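You operate a simulated robot arm through the tools that you are given. There is no shell and no other tool.

You run a simulated robot arm. Do the job below in one go: nothing can be reset, and whatever is moved stays where it is left.

TASK
Put things in order on the wide ledge. At the end: the brown wooden block stands on top of the blue card (marked "JOB CARD"); one of the eyelet cups from the wide ledge is on the blue mat; the cream packet (marked "BUCKLES") from the wide ledge stands where the red small brush stood; the red small brush stands where the brown wooden block stood; whatever was shut is shut again. Leave all else as you found it, and nothing knocked over. Set down upright: eyelet cup.

It is judged by the outcome, as a careful person would: the job done as asked, and still so three seconds after it is handed in. It fails if anything else is knocked over, pushed out of place, dropped, spilled or broken.

THE ROBOT
A 7-joint arm with a two-finger parallel gripper, fixed in place. Base frame: the origin is on the floor under the middle of its stand, x ahead of it, y to its left, z up; the work surface is at about z = 0.75. Lengths are in m, angles in degrees, forces in N, time in s.
With the tool pointing down near the work surface it reaches from about 0.2 to 0.68 m from the base axis. Its first joint turns from -66.0 to 66.0 degrees. Payload 2.4 kg.
The TCP is the grasp point between the finger pads, 0.03 m short of the fingertips. In the tool frame z runs along the fingers and y along their closing line. The gripper opens to 0.094 m. The fingers are 0.028 m wide and 0.01 m thick; the gripper's body (0.05 by 0.096 m) begins 0.055 m behind the TCP.
Orientation is told as [roll, pitch, yaw] about the base's x, y, z axes, in that order, counted from this pose: with the fingers straight down and closing along the base's y, the tool's x points along the base's -x, its y along +y and its z along -z.

THE INTERFACE
- The arm moves only by the tool arm_command. Its arguments are lists of equal length, an entry for each row: "delta_pos": the shift along the base's x, y, z in units of 20 mm (1.0 is 20 mm), a list of three; "dr": the turn, a rotation vector about the base's x, y, z in units of 5 degrees (1.0 is 5 degrees), a list of three; "gripper": the gripper command, from -1 (shut) to 1 (fully open), values between in proportion. In form: {"delta_pos": [[tx, ty, tz], ...], "dr": [[ax, ay, az], ...], "gripper": [gripper, ...]}. A call has 1 to 20 rows; each row shifts and turns the commanded pose from where the row before left it. A call with a number of a shift or a turn outside -1 to 1 is refused whole. Rows are played at 5 a second. More than 0.05 m and 8.6 degrees between two rows, or a gripper value outside its range, and nothing of the call is played. Where a pose cannot be reached the arm comes as near as it can. A force on the tool above 40 N (or 10 N above the force at the start of the call, whichever is more), or a blocked arm, ends the call early, and 0.2 s more pass. Each finger travels about 0.153 m/s and halts on what it meets, pressing with about 35 N; the grip force reading is that of the motor and also rises with nothing between the fingers. The clock runs only during rows and for 0.2 s after the last one: add rows that do not move to give the fingers time. It gives the time, the measured TCP pose, the force on the tool (base axes), the opening and the grip force at its end, in the units of the frame above (readings bear some noise), with the torque about the TCP (base axes, N m) and any sound that the robot's microphone picked up.
- Cameras (640 x 400 px; columns grow to the right, rows downward): "scene" is fixed at [0.0247, 0.4497, 1.4516]; the picture's right is [-0.88, -0.47, 0.00], its down [-0.27, 0.50, -0.82] and it looks along [0.38, -0.73, -0.57] (base axes); focal length 373 px, centre (320, 200). "wrist" rides on the gripper at [0.076, 0.014, -0.102] in the tool frame; the picture's right is [-0.18, 0.98, 0.00], its down [-0.75, -0.14, -0.64] and it looks along [-0.63, -0.12, 0.77] (tool axes); focal length 243 px, centre (320, 200). There is no depth. A picture from a camera that has moved, and an enlarged one, comes with that camera's place and axes in the base frame and with its lens. The place of the scene camera against the robot may be out by one fixed shift of up to 0.018 m in any direction.
- capture(camera): a new picture of that camera. No time passes.
- close_up(camera, box): a new picture of the part [left, top, right, bottom] of that camera's present view, enlarged. No time passes.
- close_job(): hands the job in; it is judged then, once.

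Places have to be worked out from the pictures, the camera data and where the tool is seen. Open the gripper and draw the arm clear of the work before you hand the job in, unless the task says otherwise.

The tools are called after "Emit:" as a command line: name --argument value ..., lists and objects as JSON in quotes. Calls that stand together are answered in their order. arm_command: Moves the arm, as the interface text tells. Its arguments: {"type":"object","properties":{"delta_pos":{"type":"array","items":{"type":"array","items":{"type":"number"}}},"dr":{"type":"array","items":{"type":"array","items":{"type":"number"}}},"gripper":{"type":"array","items":{"type":"number"}}},"required":["delta_pos","dr","gripper"]} The other tools are called the same way: capture (camera) takes a picture; close_up (camera, box) takes an enlarged picture of a part of a camera's view; close_job () hands the job in.

At the start:

```text
time: 0.0
position: [0.3711, -0.1747, 1.0801]
tool_rot: [0.0, 0.0, -0.1]
wrist_force: [0.5, 0.3, 0.0]
moment: [0.0, -0.04, -0.02]
gripper_width: 0.0943
grasp_force: 0.1
```

scene: 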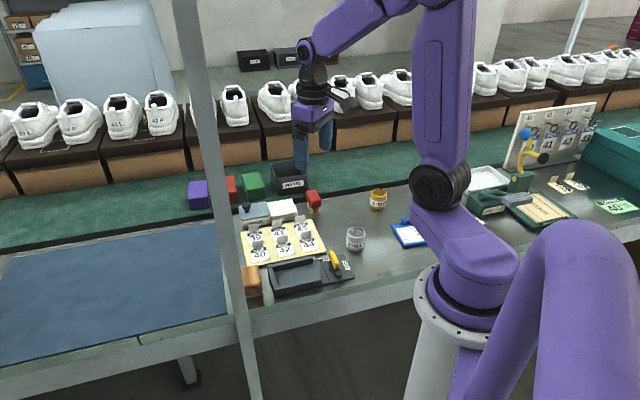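
wrist: 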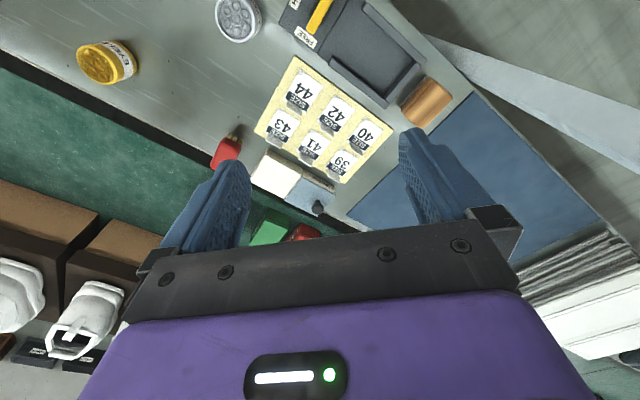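

I start by looking closer at the work area in both views to identify the things named in the task.

Emit:
close_up --camera "scene" --box '[180, 150, 420, 310]'

Emit:
close_up --camera "scene" --box '[380, 90, 640, 260]'

Emit:
close_up --camera "wrist" --box '[60, 0, 480, 260]'

```text
2.50 times, centred on (300, 230) of scene
camera zoom: at [0.0247, 0.4497, 1.4516], right [-0.88, -0.47, 0.0], down [-0.27, 0.5, -0.82], along [0.38, -0.73, -0.57], focal length 932 px, centre (370, 125)
```

zoom: 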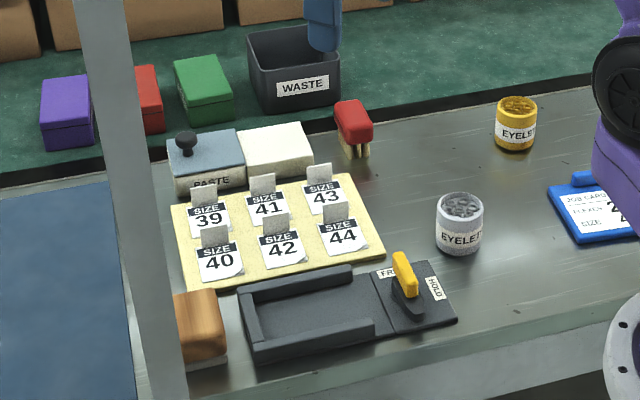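

```text
2.35 times, centred on (510, 175) of scene
camera zoom: at [0.0247, 0.4497, 1.4516], right [-0.88, -0.47, 0.0], down [-0.27, 0.5, -0.82], along [0.38, -0.73, -0.57], focal length 877 px, centre (-127, 259)
```

zoom: 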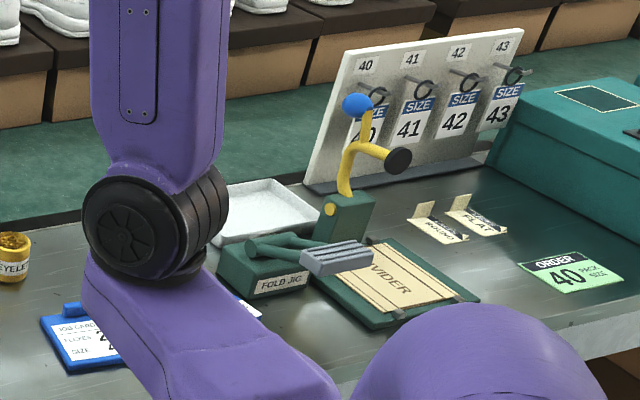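

```text
1.52 times, centred on (270, 130) of wrist
camera zoom: at [0.2976, -0.1585, 1.1843], right [0.18, 0.98, 0.0], down [0.75, -0.14, 0.64], along [0.63, -0.12, -0.77], focal length 370 px, centre (396, 307)
```

zoom: 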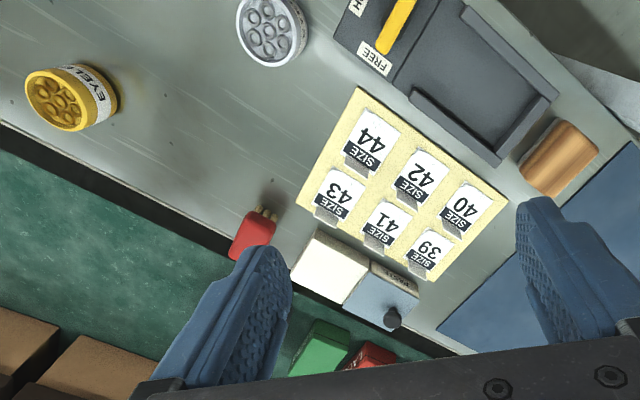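

The two eyelet cups (silver about (0.30,-0.27), gold about (0.31,-0.48)), cream packet (0.54,-0.29), red brush (0.48,-0.37), brown block (0.455,-0.02) and blue card (0.19,-0.40) are roughly located. I move the wrist camera lower over the ledge for a closer look.

Emit:
arm_command --delta_pos '[[-0.3, -0.9, -0.5], [-0.3, -0.9, -0.5], [-0.3, -0.9, -0.5], [-0.3, -0.9, -0.5], [-0.3, -0.9, -0.5], [-0.3, -0.9, -0.5], [0, 0, 0]]' --dr '[[0, 0, 0], [0, 0, 0], [0, 0, 0], [0, 0, 0], [0, 0, 0], [0, 0, 0], [0, 0, 0]]' --gripper '[1, 1, 1, 1, 1, 1, 1]'

Emit:
capture --camera "wrist"

Emit:
capture --camera "scene"

```text
time: 1.6
position: [0.3358, -0.2814, 1.0192]
tool_rot: [0.0, -0.1, -0.1]
wrist_force: [0.6, 0.0, 0.3]
moment: [-0.02, -0.01, 0.01]
gripper_width: 0.0941
grasp_force: 0.0
```

```text
taken
camera wrist: at [0.2611, -0.2668, 1.1237], right [0.18, 0.98, 0.0], down [0.75, -0.14, 0.64], along [0.63, -0.12, -0.77], focal length 243 px, centre (320, 200)
```

wrist: 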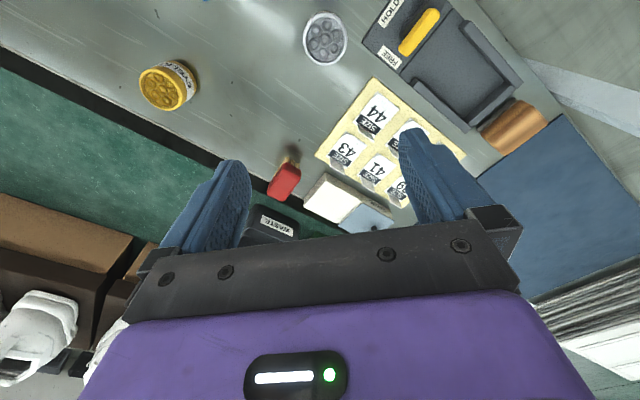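

```text
taken
```

scene: 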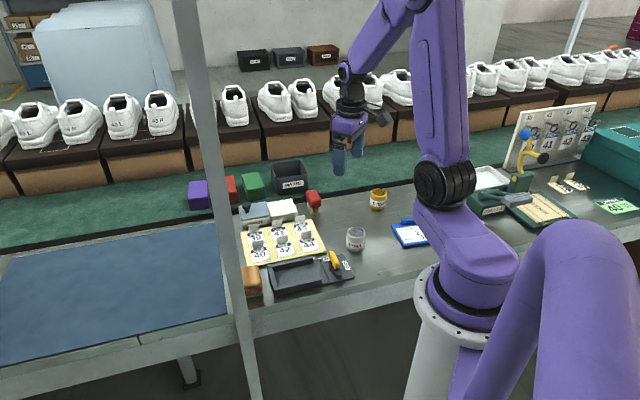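

The packet, brush and tray lid are half hidden by the gripper; I move forward over them for a clearer view.

Emit:
arm_command --delta_pos '[[1, -0.2, -0.2], [1, -0.2, -0.2], [1, -0.2, -0.2], [1, -0.2, -0.2], [1, -0.2, -0.2], [0.75, -0.2, -0.2], [0, 0, 0]]' --dr '[[0, 0, 0], [0, 0, 0], [0, 0, 0], [0, 0, 0], [0, 0, 0], [0, 0, 0], [0, 0, 0]]' --gripper '[1, 1, 1, 1, 1, 1, 1]'

Emit:
capture --camera "wrist"

Emit:
close_up --camera "wrist" --box '[200, 0, 480, 175]'

Emit:
close_up --camera "scene" --box '[230, 160, 340, 230]'

Emit:
close_up --camera "scene" --box '[220, 230, 370, 320]'

```text
time: 3.2
position: [0.4493, -0.3046, 0.9971]
tool_rot: [0.0, -0.1, 0.0]
wrist_force: [0.7, 0.3, 0.8]
moment: [0.04, 0.04, -0.01]
gripper_width: 0.094
grasp_force: 0.1
```

```text
taken
camera wrist: at [0.3757, -0.2899, 1.1], right [0.18, 0.98, 0.0], down [0.75, -0.14, 0.64], along [0.63, -0.12, -0.77], focal length 243 px, centre (320, 200)
```

wrist: 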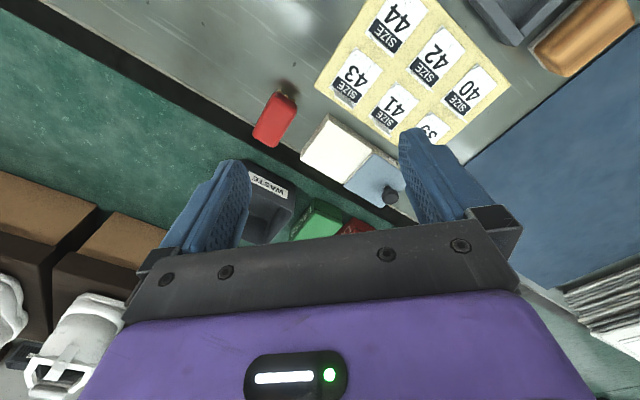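

```text
2.29 times, centred on (340, 88) of wrist
camera zoom: at [0.3757, -0.2899, 1.1], right [0.18, 0.98, 0.0], down [0.75, -0.14, 0.64], along [0.63, -0.12, -0.77], focal length 555 px, centre (274, 457)
```

zoom: 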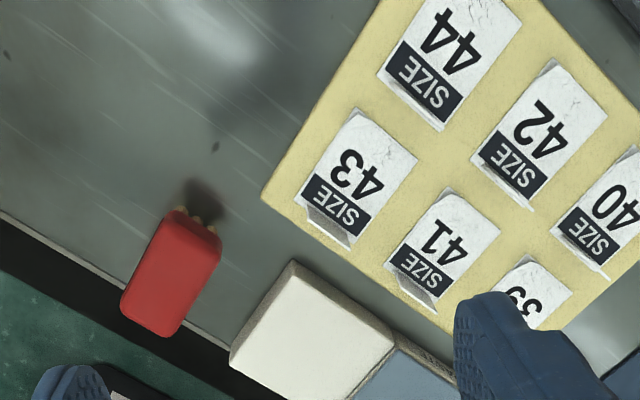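

```text
5.71 times, centred on (285, 195) of scene
camera zoom: at [0.0247, 0.4497, 1.4516], right [-0.88, -0.47, 0.0], down [-0.27, 0.5, -0.82], along [0.38, -0.73, -0.57], focal length 2129 px, centre (520, 229)
```

zoom: 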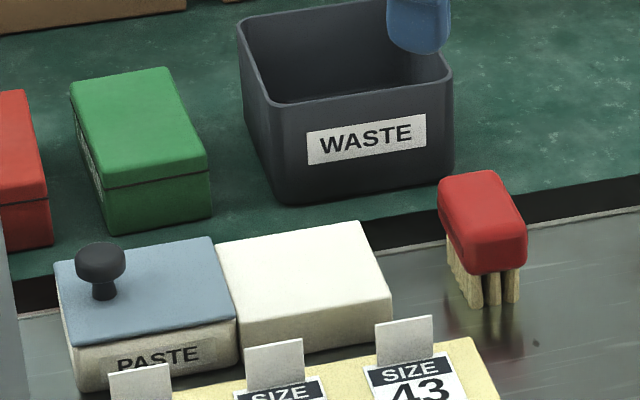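

```text
4.27 times, centred on (295, 275) of scene
camera zoom: at [0.0247, 0.4497, 1.4516], right [-0.88, -0.47, 0.0], down [-0.27, 0.5, -0.82], along [0.38, -0.73, -0.57], focal length 1590 px, centre (427, -120)
```

zoom: 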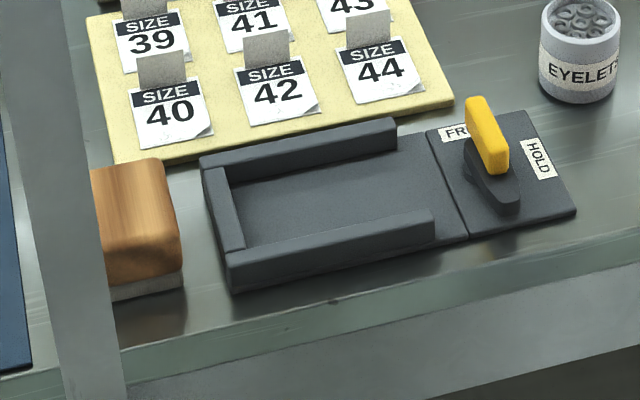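

The white slab beside the PASTE tin shows no label from here, so I inspect more of the scene for the "BUCKLES" mark and for other look‑alikes before moving.

Emit:
close_up --camera "scene" --box '[180, 160, 300, 235]'

Emit:
close_up --camera "scene" --box '[380, 150, 520, 260]'

Emit:
close_up --camera "scene" --box '[0, 200, 260, 400]'

Emit:
close_up --camera "scene" --box '[220, 30, 420, 160]'

Emit:
close_up --camera "scene" --box '[560, 90, 640, 230]'

```text
5.33 times, centred on (240, 198) of scene
camera zoom: at [0.0247, 0.4497, 1.4516], right [-0.88, -0.47, 0.0], down [-0.27, 0.5, -0.82], along [0.38, -0.73, -0.57], focal length 1987 px, centre (747, 213)
```

zoom: 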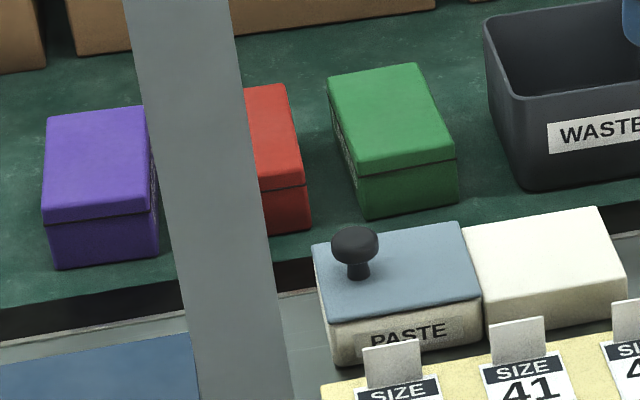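

```text
3.64 times, centred on (450, 205) of scene
camera zoom: at [0.0247, 0.4497, 1.4516], right [-0.88, -0.47, 0.0], down [-0.27, 0.5, -0.82], along [0.38, -0.73, -0.57], focal length 1355 px, centre (-153, 182)
```

zoom: 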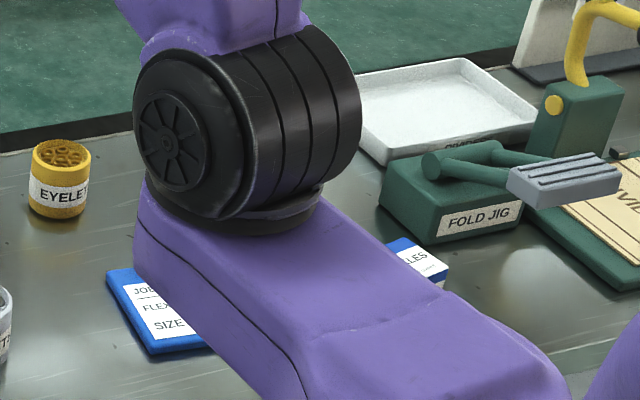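

```text
2.00 times, centred on (130, 300) of scene
camera zoom: at [0.0247, 0.4497, 1.4516], right [-0.88, -0.47, 0.0], down [-0.27, 0.5, -0.82], along [0.38, -0.73, -0.57], focal length 745 px, centre (700, 0)
```

zoom: 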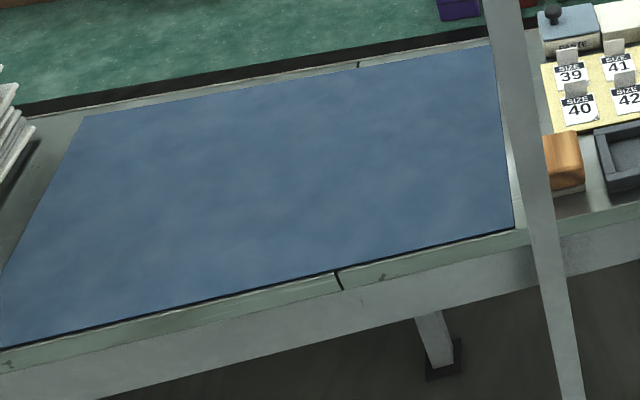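

```text
3.08 times, centred on (320, 95) of scene
camera zoom: at [0.0247, 0.4497, 1.4516], right [-0.88, -0.47, 0.0], down [-0.27, 0.5, -0.82], along [0.38, -0.73, -0.57], focal length 1146 px, centre (320, 523)
```

zoom: 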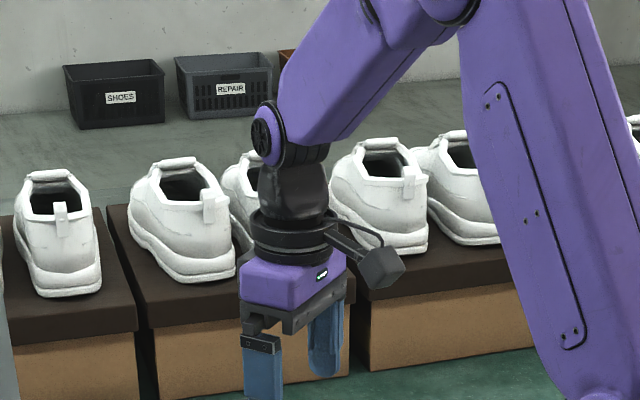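

```text
2.86 times, centred on (600, 160) of scene
camera zoom: at [0.0247, 0.4497, 1.4516], right [-0.88, -0.47, 0.0], down [-0.27, 0.5, -0.82], along [0.38, -0.73, -0.57], focal length 1065 px, centre (-480, 314)
```

zoom: 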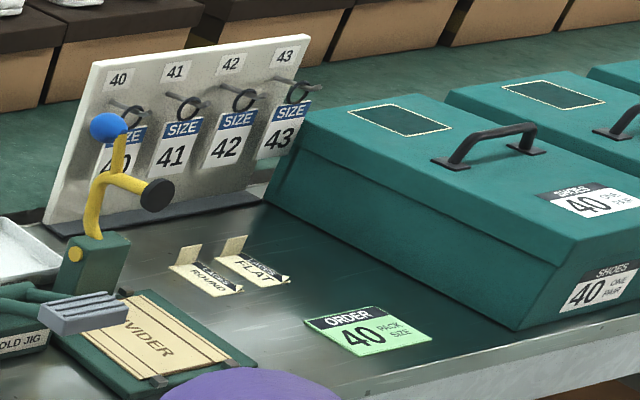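

There is a partly hidden item with a label ending "…LES" behind the arm; I zoom on it and on the card.

Emit:
close_up --camera "scene" --box '[455, 205, 505, 240]'

Emit:
close_up --camera "scene" --box '[385, 205, 445, 255]'

```text
11.43 times, centred on (480, 222) of scene
camera zoom: at [0.0247, 0.4497, 1.4516], right [-0.88, -0.47, 0.0], down [-0.27, 0.5, -0.82], along [0.38, -0.73, -0.57], focal length 4258 px, centre (-1509, -57)
```

zoom: 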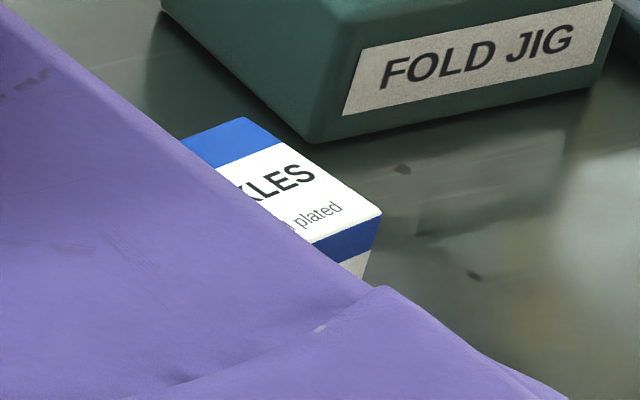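

```text
8.00 times, centred on (415, 230) of scene
camera zoom: at [0.0247, 0.4497, 1.4516], right [-0.88, -0.47, 0.0], down [-0.27, 0.5, -0.82], along [0.38, -0.73, -0.57], focal length 2981 px, centre (-440, -40)
```

zoom: 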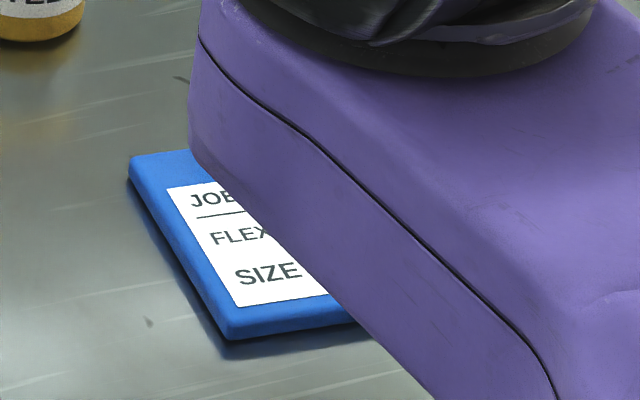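

The label on the hidden item reads "…KLES / plated", so the BUCKLES packet may be that one, around (0.03,-0.53), not the unmarked white slab. I swing the wrist camera around to look in that direction (yaw about -80°).

Emit:
arm_command --delta_pos '[[-0.8, -0.1, 0.1], [-0.8, -0.1, 0.1], [-0.8, -0.1, 0.1], [-0.8, -0.1, 0.1], [-0.8, -0.1, 0.1], [-0.8, -0.1, 0.1], [-0.8, -0.1, 0.1], [-0.8, -0.1, 0.1], [-0.8, -0.1, 0.1], [-0.8, -0.1, 0.1], [-0.8, -0.1, 0.1], [-0.8, -0.1, 0.1], [-0.8, -0.1, 0.1], [-0.8, -0.1, 0.1], [-0.8, -0.1, 0.1], [0, 0, 0]]' --dr '[[0, 0, -1], [0, 0, -1], [0, 0, -1], [0, 0, -1], [0, 0, -1], [0, 0, -1], [0, 0, -1], [0, 0, -1], [0, 0, -1], [0, 0, -1], [0, 0, -1], [0, 0, -1], [0, 0, -1], [0, 0, -1], [0, 0, -1], [0, 0, 0]]' --gripper '[1, 1, 1, 1, 1, 1, 1, 1, 1, 1, 1, 1, 1, 1, 1, 1]'

Emit:
capture --camera "wrist"

Emit:
capture --camera "scene"

```text
time: 6.6
position: [0.21, -0.3364, 1.0282]
tool_rot: [0.0, 0.0, -75.0]
wrist_force: [0.6, -0.4, 0.6]
moment: [0.01, 0.01, 0.02]
gripper_width: 0.0941
grasp_force: 0.1
```

```text
taken
camera wrist: at [0.2066, -0.2582, 1.1305], right [1.0, 0.07, 0.0], down [0.06, -0.76, 0.64], along [0.05, -0.64, -0.77], focal length 243 px, centre (320, 200)
```

wrist: 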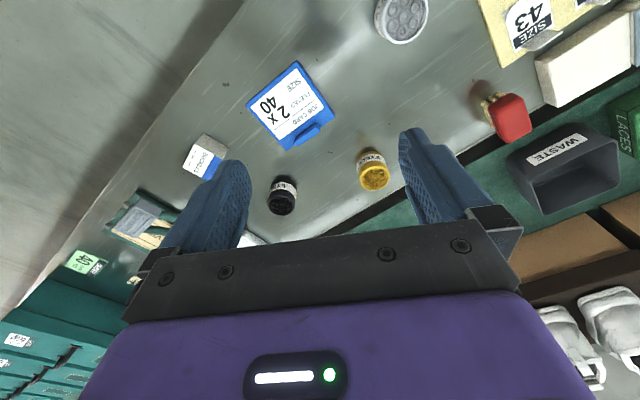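

```text
taken
```

scene: 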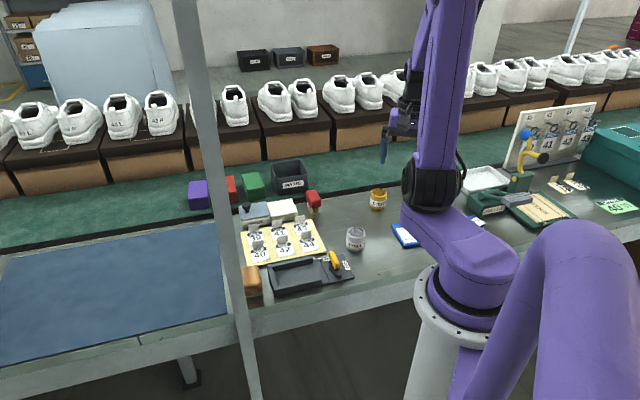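

Now a black third cup and a blue-banded packet are visible. I zoom in on them.

Emit:
close_up --camera "wrist" --box '[160, 40, 340, 220]'

Emit:
close_up --camera "wrist" --box '[330, 60, 640, 240]'

```text
2.22 times, centred on (250, 130) of wrist
camera zoom: at [0.2066, -0.2582, 1.1305], right [1.0, 0.07, 0.0], down [0.06, -0.76, 0.64], along [0.05, -0.64, -0.77], focal length 539 px, centre (476, 356)
```

zoom: 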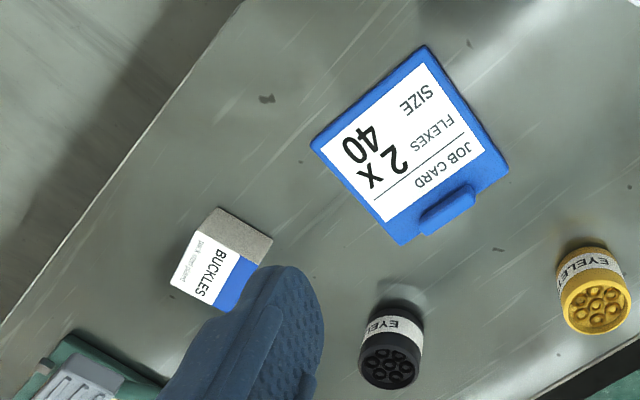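

```text
2.06 times, centred on (485, 150) of wrist
camera zoom: at [0.2066, -0.2582, 1.1305], right [1.0, 0.07, 0.0], down [0.06, -0.76, 0.64], along [0.05, -0.64, -0.77], focal length 501 px, centre (-21, 303)
```

zoom: 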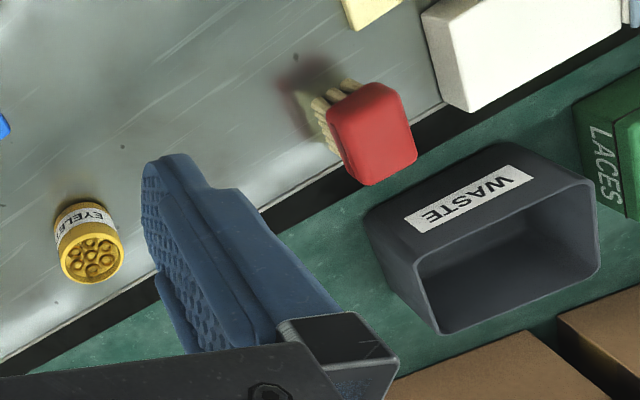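

The packet marked BUCKLES is at about (0.03,-0.48), top about z=0.787, roughly 44×55 mm; the card is centred near (0.172,-0.393). I test whether the arm can get above the packet, staying high.

Emit:
arm_command --delta_pos '[[-0.7, -0.5, -0.2], [-0.7, -0.5, -0.2], [-0.7, -0.5, -0.2], [-0.7, -0.5, -0.2], [-0.7, -0.5, -0.2], [-0.7, -0.5, -0.2], [-0.7, -0.5, -0.2], [-0.7, -0.5, -0.2], [0, 0, 0], [0, 0, 0]]' --dr '[[0, 0, 0], [0, 0, 0], [0, 0, 0], [0, 0, 0], [0, 0, 0], [0, 0, 0], [0, 0, 0], [0, 0, 0], [0, 0, 0], [0, 0, 0]]' --gripper '[1, 1, 1, 1, 1, 1, 1, 1, 1, 1]'

Emit:
capture --camera "wrist"

Emit:
capture --camera "scene"

```text
time: 8.8
position: [0.097, -0.4159, 0.9953]
tool_rot: [0.1, 0.1, -75.0]
wrist_force: [-0.7, 0.2, -0.3]
moment: [0.02, 0.0, 0.0]
gripper_width: 0.0938
grasp_force: 0.1
```

```text
taken
camera wrist: at [0.0939, -0.338, 1.098], right [1.0, 0.08, 0.0], down [0.06, -0.76, 0.64], along [0.05, -0.64, -0.77], focal length 243 px, centre (320, 200)
```

wrist: 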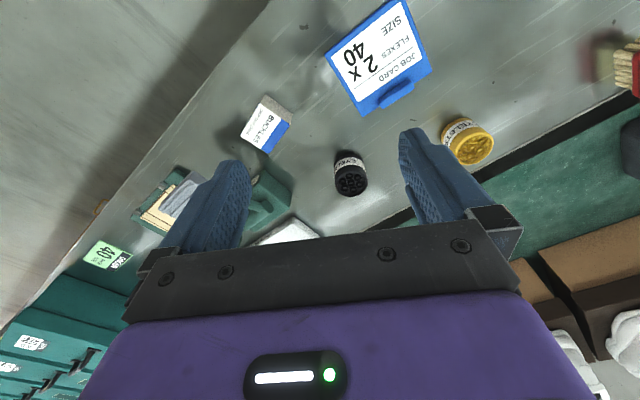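

```text
taken
```

scene: 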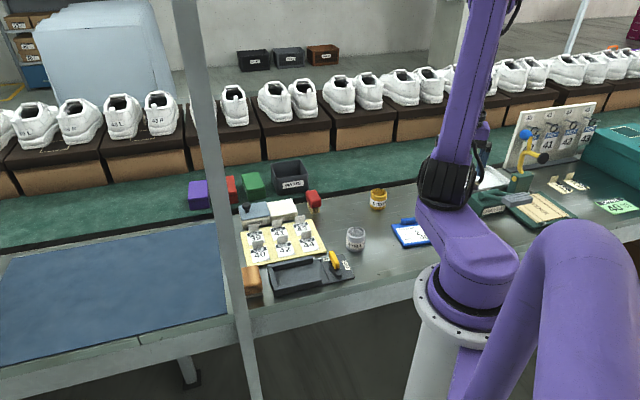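

The arm follows well at this azimuth (-77°). I take a close-up of packet and card from this better viewpoint.

Emit:
close_up --camera "wrist" --box '[200, 0, 440, 150]'

Emit:
close_up --camera "wrist" --box '[220, 80, 320, 170]'

```text
2.67 times, centred on (320, 75) of wrist
camera zoom: at [0.0939, -0.338, 1.098], right [1.0, 0.08, 0.0], down [0.06, -0.76, 0.64], along [0.05, -0.64, -0.77], focal length 647 px, centre (320, 533)
```

zoom: 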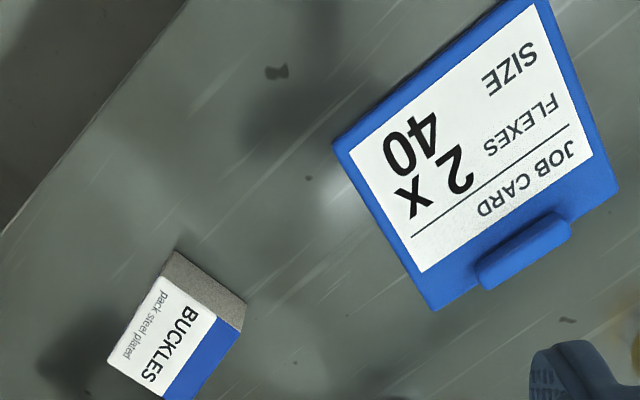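

```text
4.44 times, centred on (270, 125) of wrist
camera zoom: at [0.0939, -0.338, 1.098], right [1.0, 0.08, 0.0], down [0.06, -0.76, 0.64], along [0.05, -0.64, -0.77], focal length 1078 px, centre (542, 533)
```

zoom: 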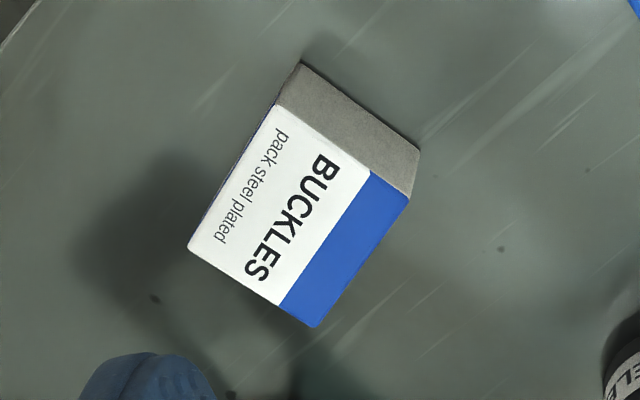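

Packet now fixed at centre (0.031,-0.481), 45×55×38 mm, turned about -32°; card centre (0.1725,-0.395) with its clip on the far side. Next I go look at the brown block and the blue mat.

Emit:
arm_command --delta_pos '[[0.74, 0.97, 0], [0.74, 0.97, 0], [0.74, 0.97, 0], [0.74, 0.97, 0], [0.74, 0.97, 0], [0.74, 0.97, 0], [0.74, 0.97, 0], [0.74, 0.97, 0], [0.74, 0.97, 0], [0.74, 0.97, 0], [0.74, 0.97, 0], [0.74, 0.97, 0], [0.74, 0.97, 0], [0.74, 0.97, 0], [0.74, 0.97, 0], [0.74, 0.97, 0], [0.74, 0.97, 0], [0.74, 0.97, 0], [0.74, 0.97, 0], [0, 0, 0]]' --dr '[[0, 0, 0.8], [0, 0, 0.8], [0, 0, 0.8], [0, 0, 0.8], [0, 0, 0.8], [0, 0, 0.8], [0, 0, 0.8], [0, 0, 0.8], [0, 0, 0.8], [0, 0, 0.8], [0, 0, 0.8], [0, 0, 0.8], [0, 0, 0.8], [0, 0, 0.8], [0, 0, 0.8], [0, 0, 0.8], [0, 0, 0.8], [0, 0, 0.8], [0, 0, 0.6], [0, 0, 0]]' --gripper '[1, 1, 1, 1, 1, 1, 1, 1, 1, 1, 1, 1, 1, 1, 1, 1, 1, 1, 1, 1]'

Emit:
capture --camera "wrist"

Emit:
close_up --camera "wrist" --box '[220, 0, 460, 150]'

Emit:
capture --camera "scene"

```text
time: 13.0
position: [0.379, -0.0471, 0.9946]
tool_rot: [0.0, 0.1, 0.1]
wrist_force: [0.7, 0.3, -0.6]
moment: [0.0, 0.01, 0.02]
gripper_width: 0.0941
grasp_force: 0.0
```

```text
taken
camera wrist: at [0.3066, -0.032, 1.0978], right [0.18, 0.98, 0.0], down [0.75, -0.14, 0.64], along [0.63, -0.12, -0.77], focal length 243 px, centre (320, 200)
```

wrist: 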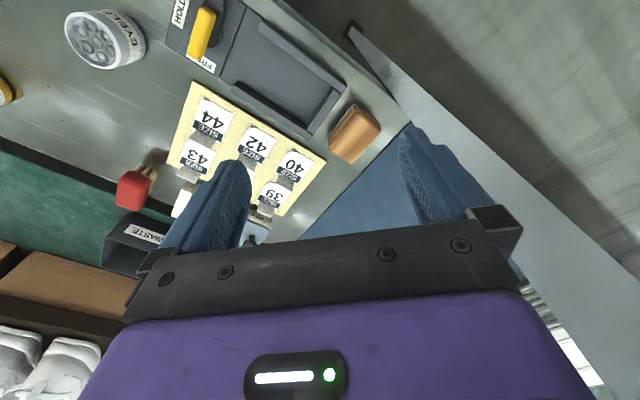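

```text
2.67 times, centred on (340, 75) of wrist
camera zoom: at [0.3066, -0.032, 1.0978], right [0.18, 0.98, 0.0], down [0.75, -0.14, 0.64], along [0.63, -0.12, -0.77], focal length 647 px, centre (267, 533)
```

zoom: 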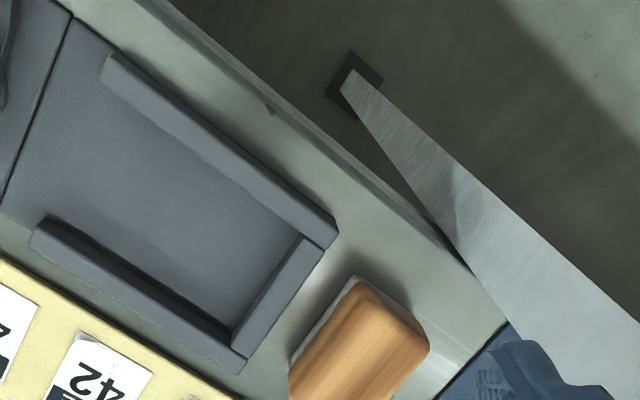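

```text
taken
```

scene: 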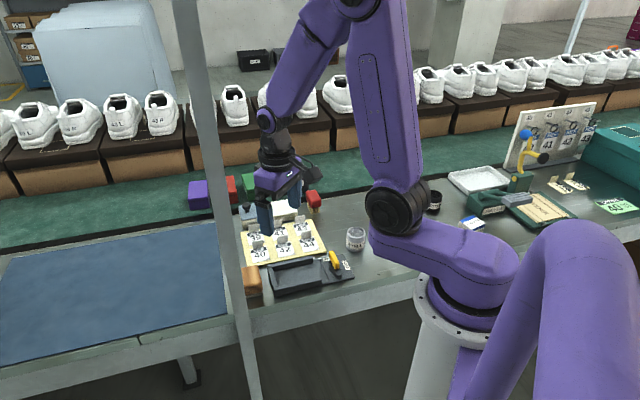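

A vertical post stands right next to the block (about (0.42,0.06)), which I must keep clear of. I zoom on the block and post in this same view.

Emit:
close_up --camera "wrist" --box '[290, 70, 450, 190]'

Emit:
close_up --camera "scene" --box '[170, 220, 300, 320]'

```text
3.33 times, centred on (370, 130) of wrist
camera zoom: at [0.3066, -0.032, 1.0978], right [0.18, 0.98, 0.0], down [0.75, -0.14, 0.64], along [0.63, -0.12, -0.77], focal length 809 px, centre (153, 433)
```

zoom: 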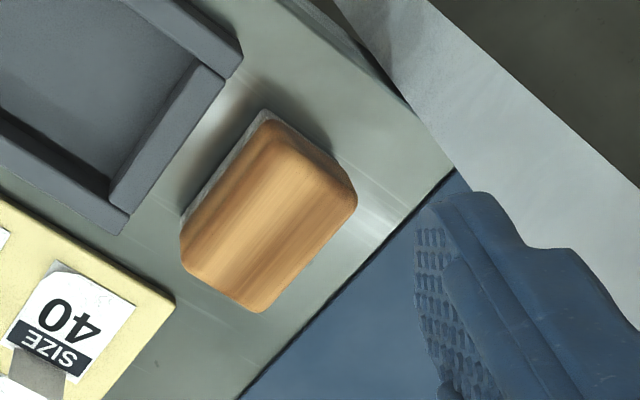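

```text
4.00 times, centred on (235, 270) of scene
camera zoom: at [0.0247, 0.4497, 1.4516], right [-0.88, -0.47, 0.0], down [-0.27, 0.5, -0.82], along [0.38, -0.73, -0.57], focal length 1490 px, centre (660, -80)
```

zoom: 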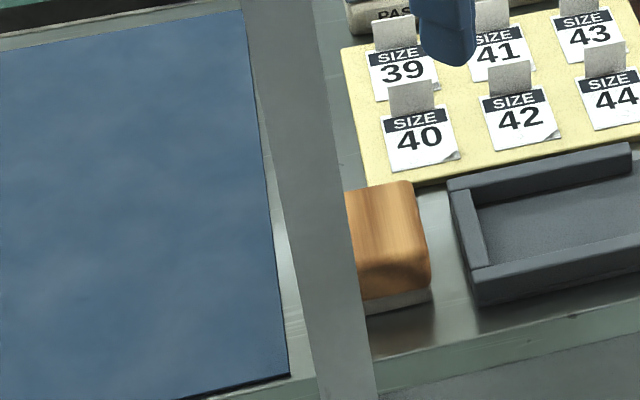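

The block is centred near (0.462,-0.013), about 42 mm (along 45°) by 60 mm (along -45°), ~40 mm high; the post is near (0.433,0.070), so I approach with yaw +45° (camera away from the post) and a partly opened gripper, staying above first to verify.

Emit:
arm_command --delta_pos '[[0, 0, 0], [0, 0, 0], [0, 0, 0], [0.46, 0.19, -0.4], [0.46, 0.19, -0.4], [0.46, 0.19, -0.4], [0.46, 0.19, -0.4], [0.46, 0.19, -0.4], [0.46, 0.19, -0.4], [0.46, 0.19, -0.4], [0.46, 0.19, -0.4], [0.46, 0.19, -0.4], [0, 0, 0]]' --dr '[[0, 0, 1], [0, 0, 1], [0, 0, 1], [0, 0, 1], [0, 0, 1], [0, 0, 1], [0, 0, 1], [0, 0, 1], [0, 0, 1], [0, 0, 0], [0, 0, 0], [0, 0, 0], [0, 0, 0]]' --gripper '[0.66, 0.66, 0.66, 0.66, 0.66, 0.66, 0.66, 0.66, 0.66, 0.66, 0.66, 0.66, 0.66]'

Emit:
capture --camera "wrist"

Emit:
capture --camera "scene"

```text
time: 15.8
position: [0.4624, -0.0125, 0.922]
tool_rot: [0.0, 0.1, 45.1]
wrist_force: [0.1, 0.7, 0.6]
moment: [-0.02, 0.0, 0.0]
gripper_width: 0.0778
grasp_force: 0.2
```

```text
taken
camera wrist: at [0.4008, -0.056, 1.0249], right [-0.56, 0.83, 0.0], down [0.63, 0.43, 0.64], along [0.53, 0.36, -0.77], focal length 243 px, centre (320, 200)
```

wrist: 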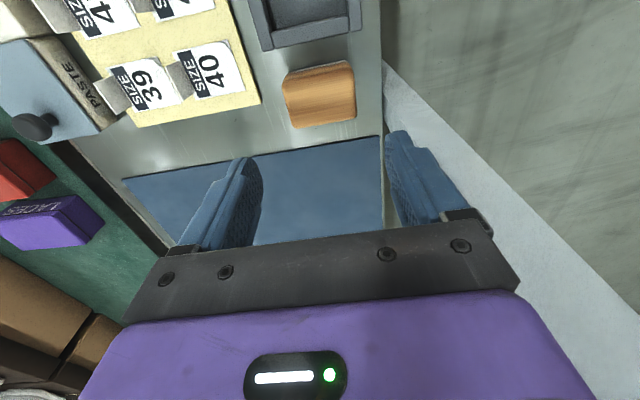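

```text
taken
```

scene: 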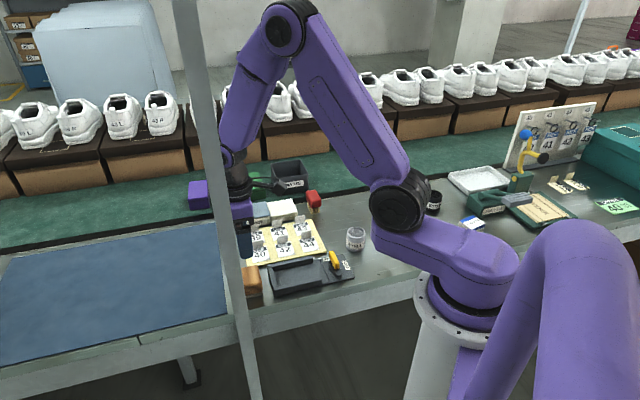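

Aligned above the block with the post clear. I zoom to refine the block's position and the mat's edges from this closer view.

Emit:
close_up --camera "wrist" --box '[240, 30, 400, 130]'

Emit:
close_up --camera "wrist" --box '[60, 100, 400, 260]'

```text
4.00 times, centred on (320, 80) of wrist
camera zoom: at [0.4008, -0.056, 1.0249], right [-0.56, 0.83, 0.0], down [0.63, 0.43, 0.64], along [0.53, 0.36, -0.77], focal length 970 px, centre (320, 680)
```

zoom: 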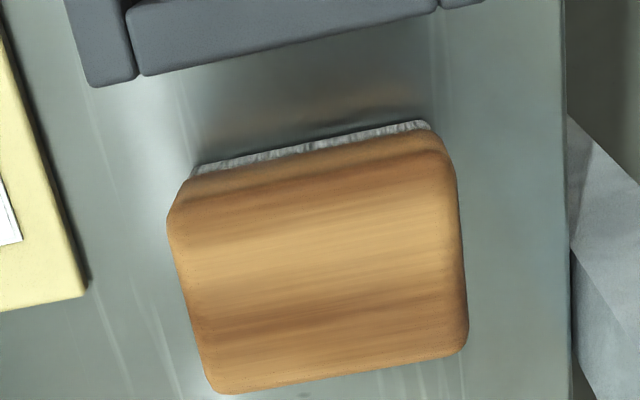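

```text
1.88 times, centred on (230, 180) of wrist
camera zoom: at [0.4008, -0.056, 1.0249], right [-0.56, 0.83, 0.0], down [0.63, 0.43, 0.64], along [0.53, 0.36, -0.77], focal length 457 px, centre (489, 238)
```

zoom: 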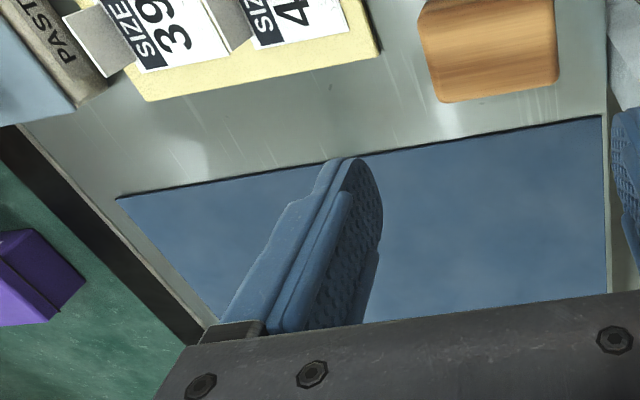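

The block centre refines to (0.461,-0.0135), within 2 mm of the tool, and is aligned to the fingers. I lower until the fingertips are just above its top and check.

Emit:
arm_command --delta_pos '[[-0.05, -0.05, -0.7], [0, 0, -0.8], [0, 0, -0.8], [0, 0, -0.8], [0, 0, -0.7], [0, 0, -0.5], [0, 0, 0]]' --dr '[[0, 0, 0], [0, 0, 0], [0, 0, 0], [0, 0, 0], [0, 0, 0], [0, 0, 0], [0, 0, 0]]' --gripper '[0.66, 0.66, 0.66, 0.66, 0.66, 0.66, 0.66]'

Emit:
capture --camera "wrist"

Emit:
capture --camera "scene"

```text
time: 17.4
position: [0.4621, -0.0115, 0.8377]
tool_rot: [0.0, 0.0, 45.1]
wrist_force: [0.4, 0.0, 0.6]
moment: [0.01, -0.04, -0.01]
gripper_width: 0.0779
grasp_force: 0.1
```

```text
taken
camera wrist: at [0.4003, -0.0553, 0.94], right [-0.56, 0.83, 0.0], down [0.63, 0.43, 0.64], along [0.53, 0.36, -0.77], focal length 243 px, centre (320, 200)
```

wrist: 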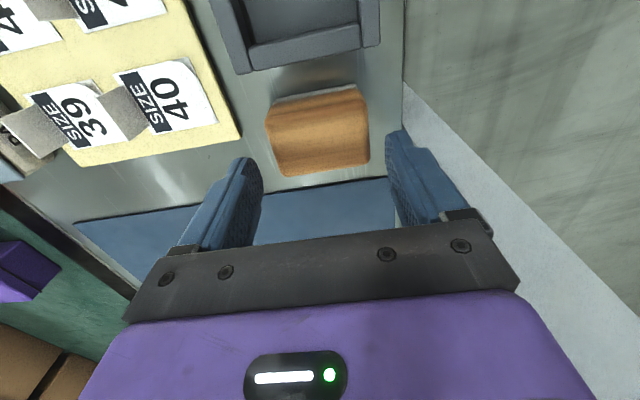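

```text
taken
```

scene: 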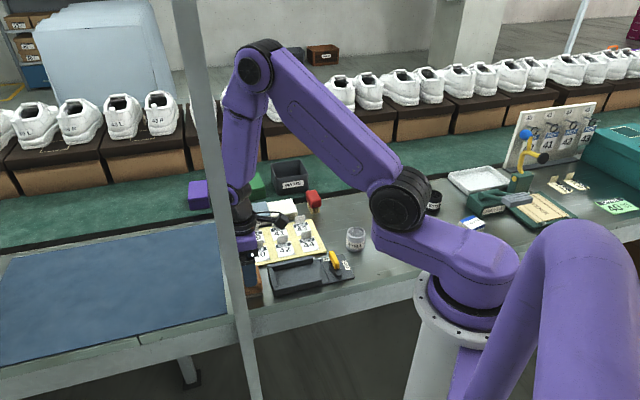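

I check the block's centring between the fingers with a close-up before the final descent.

Emit:
close_up --camera "wrist" --box '[230, 70, 410, 190]'

```text
3.33 times, centred on (320, 130) of wrist
camera zoom: at [0.4003, -0.0553, 0.94], right [-0.56, 0.83, 0.0], down [0.63, 0.43, 0.64], along [0.53, 0.36, -0.77], focal length 809 px, centre (320, 433)
```

zoom: 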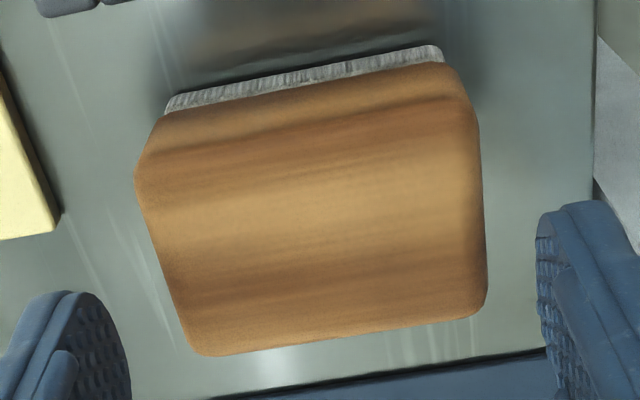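

The block is centred between the fingers to about 1 mm. I descend the last 51 mm and close on it.

Emit:
arm_command --delta_pos '[[0, 0, -0.7], [0, 0, -0.7], [0, 0, -0.6], [0, 0, -0.55], [0, 0, 0], [0, 0, 0], [0, 0, 0], [0, 0, 0]]' --dr '[[0, 0, 0], [0, 0, 0], [0, 0, 0], [0, 0, 0], [0, 0, 0], [0, 0, 0], [0, 0, 0], [0, 0, 0]]' --gripper '[0.66, 0.66, 0.66, 0.66, 0.66, -1, -1, -1]'

Emit:
capture --camera "wrist"

```text
time: 19.2
position: [0.4608, -0.0142, 0.7853]
tool_rot: [-0.1, 0.0, 45.0]
wrist_force: [0.5, -0.1, -0.1]
moment: [-0.03, -0.02, -0.02]
gripper_width: 0.0697
grasp_force: 34.7
```

```text
taken
camera wrist: at [0.4004, -0.0567, 0.8891], right [-0.56, 0.83, 0.0], down [0.63, 0.43, 0.64], along [0.53, 0.36, -0.77], focal length 243 px, centre (320, 200)
```

wrist: 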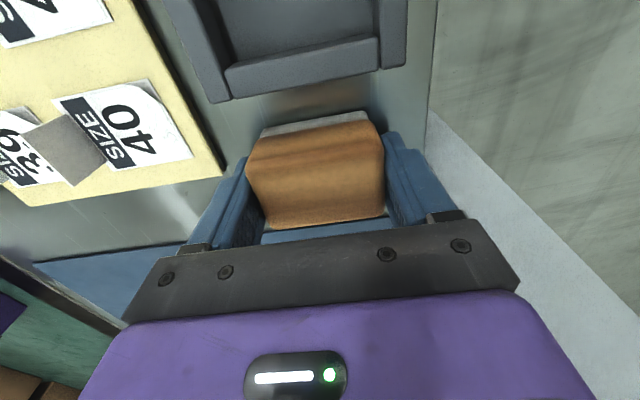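

Gripped: opening 69.7 mm at 35 N, with the block's place at (0.461,-0.014) and its grasp height z=0.7853. I lift straight up.

Emit:
arm_command --delta_pos '[[0, 0, 0.3], [0, 0, 0.8], [0, 0, 1], [0, 0, 1], [0, 0, 1], [0, 0, 1], [0, 0, 1], [0, 0, 1], [0, 0, 0.7], [0, 0, 0]]' --dr '[[0, 0, 0], [0, 0, 0], [0, 0, 0], [0, 0, 0], [0, 0, 0], [0, 0, 0], [0, 0, 0], [0, 0, 0], [0, 0, 0], [0, 0, 0]]' --gripper '[-1, -1, -1, -1, -1, -1, -1, -1, -1, -1]'

Emit:
capture --camera "wrist"

```text
time: 21.4
position: [0.4611, -0.0142, 0.9418]
tool_rot: [0.1, 0.1, 44.8]
wrist_force: [-0.9, 0.0, -0.3]
moment: [0.0, 0.01, 0.03]
gripper_width: 0.0697
grasp_force: 34.9
```

```text
taken
camera wrist: at [0.3998, -0.0573, 1.045], right [-0.56, 0.83, 0.0], down [0.63, 0.43, 0.64], along [0.53, 0.36, -0.77], focal length 243 px, centre (320, 200)
```

wrist: 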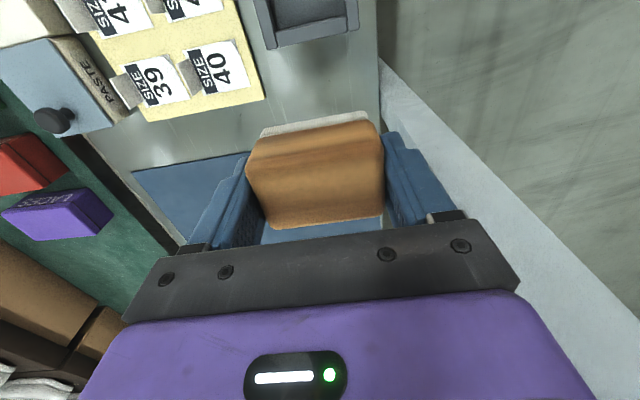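

The block is held firmly and lifted. I carry it toward the card, turning the tool to yaw about -49° once it is away from the post.

Emit:
arm_command --delta_pos '[[-0.6, -0.95, 0], [-0.6, -0.95, 0], [-0.6, -0.95, 0], [-0.6, -0.95, 0], [-0.7, -0.95, 0], [-0.7, -0.95, 0], [-0.7, -0.95, 0], [-0.7, -0.95, 0], [-0.7, -0.95, 0], [-0.7, -0.95, 0], [-0.75, -0.95, 0], [-0.75, -0.95, 0], [-0.75, -0.95, 0], [-0.75, -0.95, 0], [-0.8, -0.95, 0], [-0.8, -0.95, 0], [-0.8, -0.95, 0], [-0.8, -0.95, 0], [-0.8, -0.95, 0], [-0.7, -0.79, 0]]' --dr '[[0, 0, 0], [0, 0, 0], [0, 0, 0], [0, 0, -1], [0, 0, -1], [0, 0, -1], [0, 0, -1], [0, 0, -1], [0, 0, -1], [0, 0, -1], [0, 0, -1], [0, 0, -1], [0, 0, -1], [0, 0, -1], [0, 0, -1], [0, 0, -1], [0, 0, -1], [0, 0, -1], [0, 0, -1], [0, 0, -1]]' --gripper '[-1, -1, -1, -1, -1, -1, -1, -1, -1, -1, -1, -1, -1, -1, -1, -1, -1, -1, -1, -1]'

Emit:
capture --camera "wrist"

Emit:
capture --camera "scene"

```text
time: 25.6
position: [0.1757, -0.3894, 0.9436]
tool_rot: [0.0, 0.0, -40.1]
wrist_force: [0.6, 0.4, -0.7]
moment: [-0.01, 0.01, -0.02]
gripper_width: 0.0696
grasp_force: 35.2
```

```text
taken
camera wrist: at [0.1292, -0.3291, 1.0461], right [0.77, 0.63, 0.0], down [0.49, -0.59, 0.64], along [0.41, -0.5, -0.77], focal length 243 px, centre (320, 200)
```

wrist: 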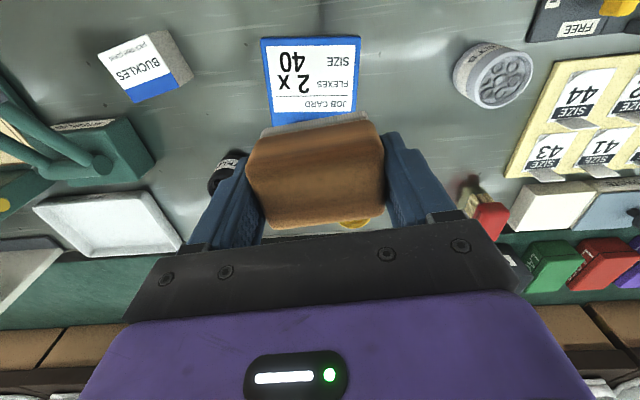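

```text
taken
```

scene: 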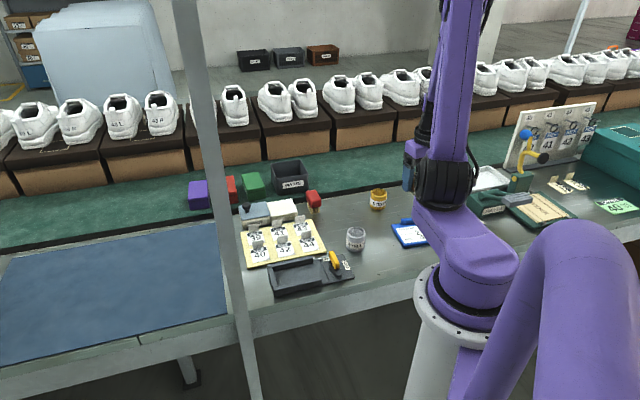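

Card corners re-measured: centre (0.1729,-0.3953), edges at about 40.6°. I align (5 mm away from the clip) and descend to about 1 cm above contact.

Emit:
arm_command --delta_pos '[[-0.15, -0.05, -0.3], [-0.15, -0.06, -0.8], [0, 0, -0.9], [0, 0, -0.9], [0, 0, -0.9], [0, 0, -0.9], [0, 0, -0.9], [0, 0, -0.7], [0, 0, -0.4], [0, 0, 0]]' --dr '[[0, 0, -0.85], [0, 0, -0.85], [0, 0, 0], [0, 0, 0], [0, 0, 0], [0, 0, 0], [0, 0, 0], [0, 0, 0], [0, 0, 0], [0, 0, 0]]' --gripper '[-1, -1, -1, -1, -1, -1, -1, -1, -1, -1]'

Emit:
capture --camera "wrist"

Emit:
close_up --camera "scene" --box '[360, 180, 460, 260]'

```text
time: 27.8
position: [0.169, -0.3919, 0.8085]
tool_rot: [0.0, 0.0, -48.5]
wrist_force: [0.3, -0.7, -2.0]
moment: [0.01, 0.0, 0.0]
gripper_width: 0.0696
grasp_force: 34.6
```

```text
taken
camera wrist: at [0.1317, -0.3256, 0.912], right [0.86, 0.51, 0.0], down [0.39, -0.66, 0.64], along [0.33, -0.55, -0.77], focal length 243 px, centre (320, 200)
```

wrist: 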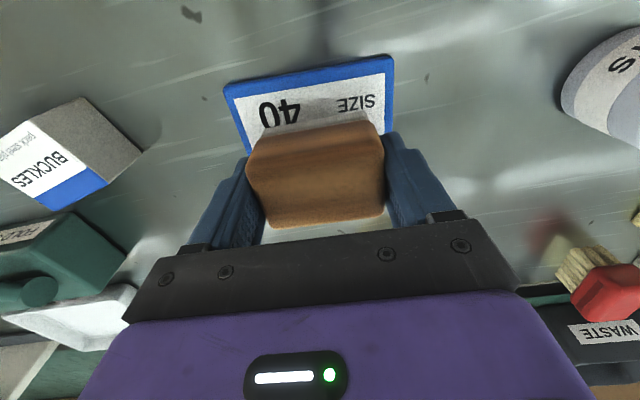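

```text
5.00 times, centred on (410, 220) of scene
camera zoom: at [0.0247, 0.4497, 1.4516], right [-0.88, -0.47, 0.0], down [-0.27, 0.5, -0.82], along [0.38, -0.73, -0.57], focal length 1863 px, centre (-130, 100)
```

zoom: 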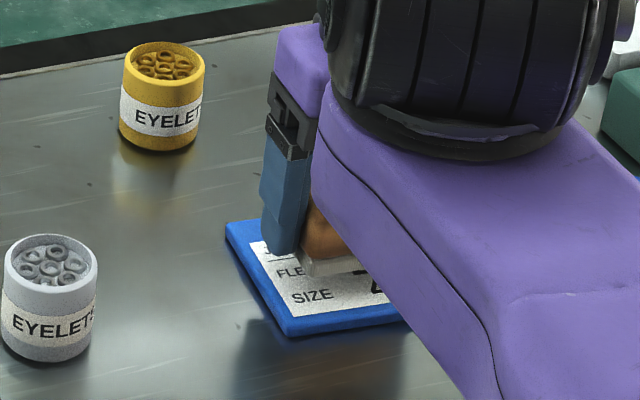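

The block hovers about 1–1.5 cm above the card. I lower in small steps while watching the force.

Emit:
arm_command --delta_pos '[[0, 0, -0.12], [0, 0, -0.12], [0, 0, -0.12], [0, 0, -0.12], [0, 0, 0]]' --dr '[[0, 0, 0], [0, 0, 0], [0, 0, 0], [0, 0, 0], [0, 0, 0]]' --gripper '[-1, -1, -1, -1, -1]'

Emit:
close_up --camera "scene" --box '[395, 205, 445, 245]'

```text
time: 29.0
position: [0.1707, -0.3917, 0.7977]
tool_rot: [0.0, 0.0, -48.4]
wrist_force: [0.1, 0.0, -1.6]
moment: [-0.02, 0.01, 0.02]
gripper_width: 0.0696
grasp_force: 35.0
```

```text
10.00 times, centred on (420, 225) of scene
camera zoom: at [0.0247, 0.4497, 1.4516], right [-0.88, -0.47, 0.0], down [-0.27, 0.5, -0.82], along [0.38, -0.73, -0.57], focal length 3726 px, centre (-680, -50)
```

zoom: 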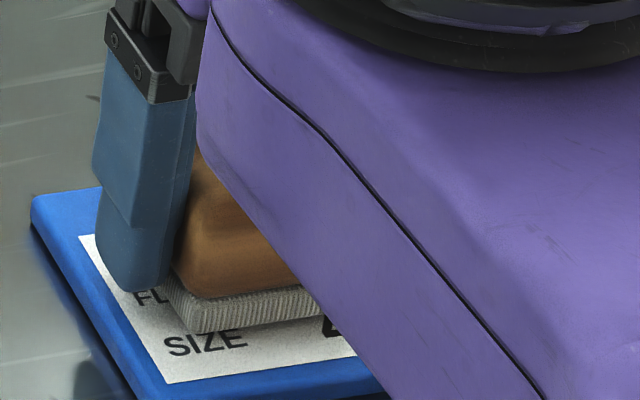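

Still free (force only the block's weight). I continue in 1 mm steps.

Emit:
arm_command --delta_pos '[[0, 0, -0.05], [0, 0, -0.05], [0, 0, -0.05], [0, 0, 0]]' --dr '[[0, 0, 0], [0, 0, 0], [0, 0, 0], [0, 0, 0]]' --gripper '[-1, -1, -1, -1]'

Emit:
close_up --camera "scene" --box '[395, 205, 445, 245]'

```text
time: 30.0
position: [0.1686, -0.3917, 0.7955]
tool_rot: [0.0, 0.1, -48.6]
wrist_force: [-0.6, 0.5, 3.1]
moment: [-0.07, 0.07, 0.0]
gripper_width: 0.0695
grasp_force: 35.0
```

```text
10.00 times, centred on (420, 225) of scene
camera zoom: at [0.0247, 0.4497, 1.4516], right [-0.88, -0.47, 0.0], down [-0.27, 0.5, -0.82], along [0.38, -0.73, -0.57], focal length 3726 px, centre (-680, -50)
```

zoom: 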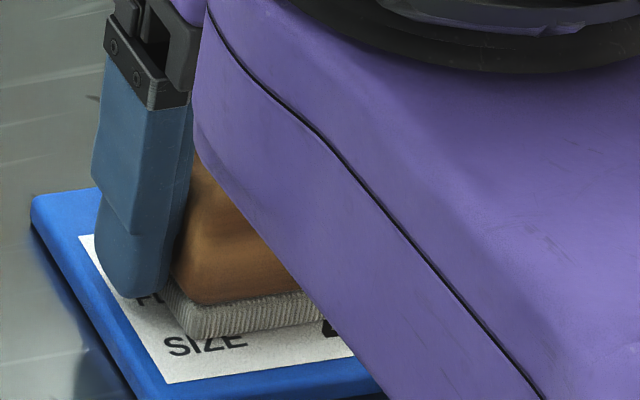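

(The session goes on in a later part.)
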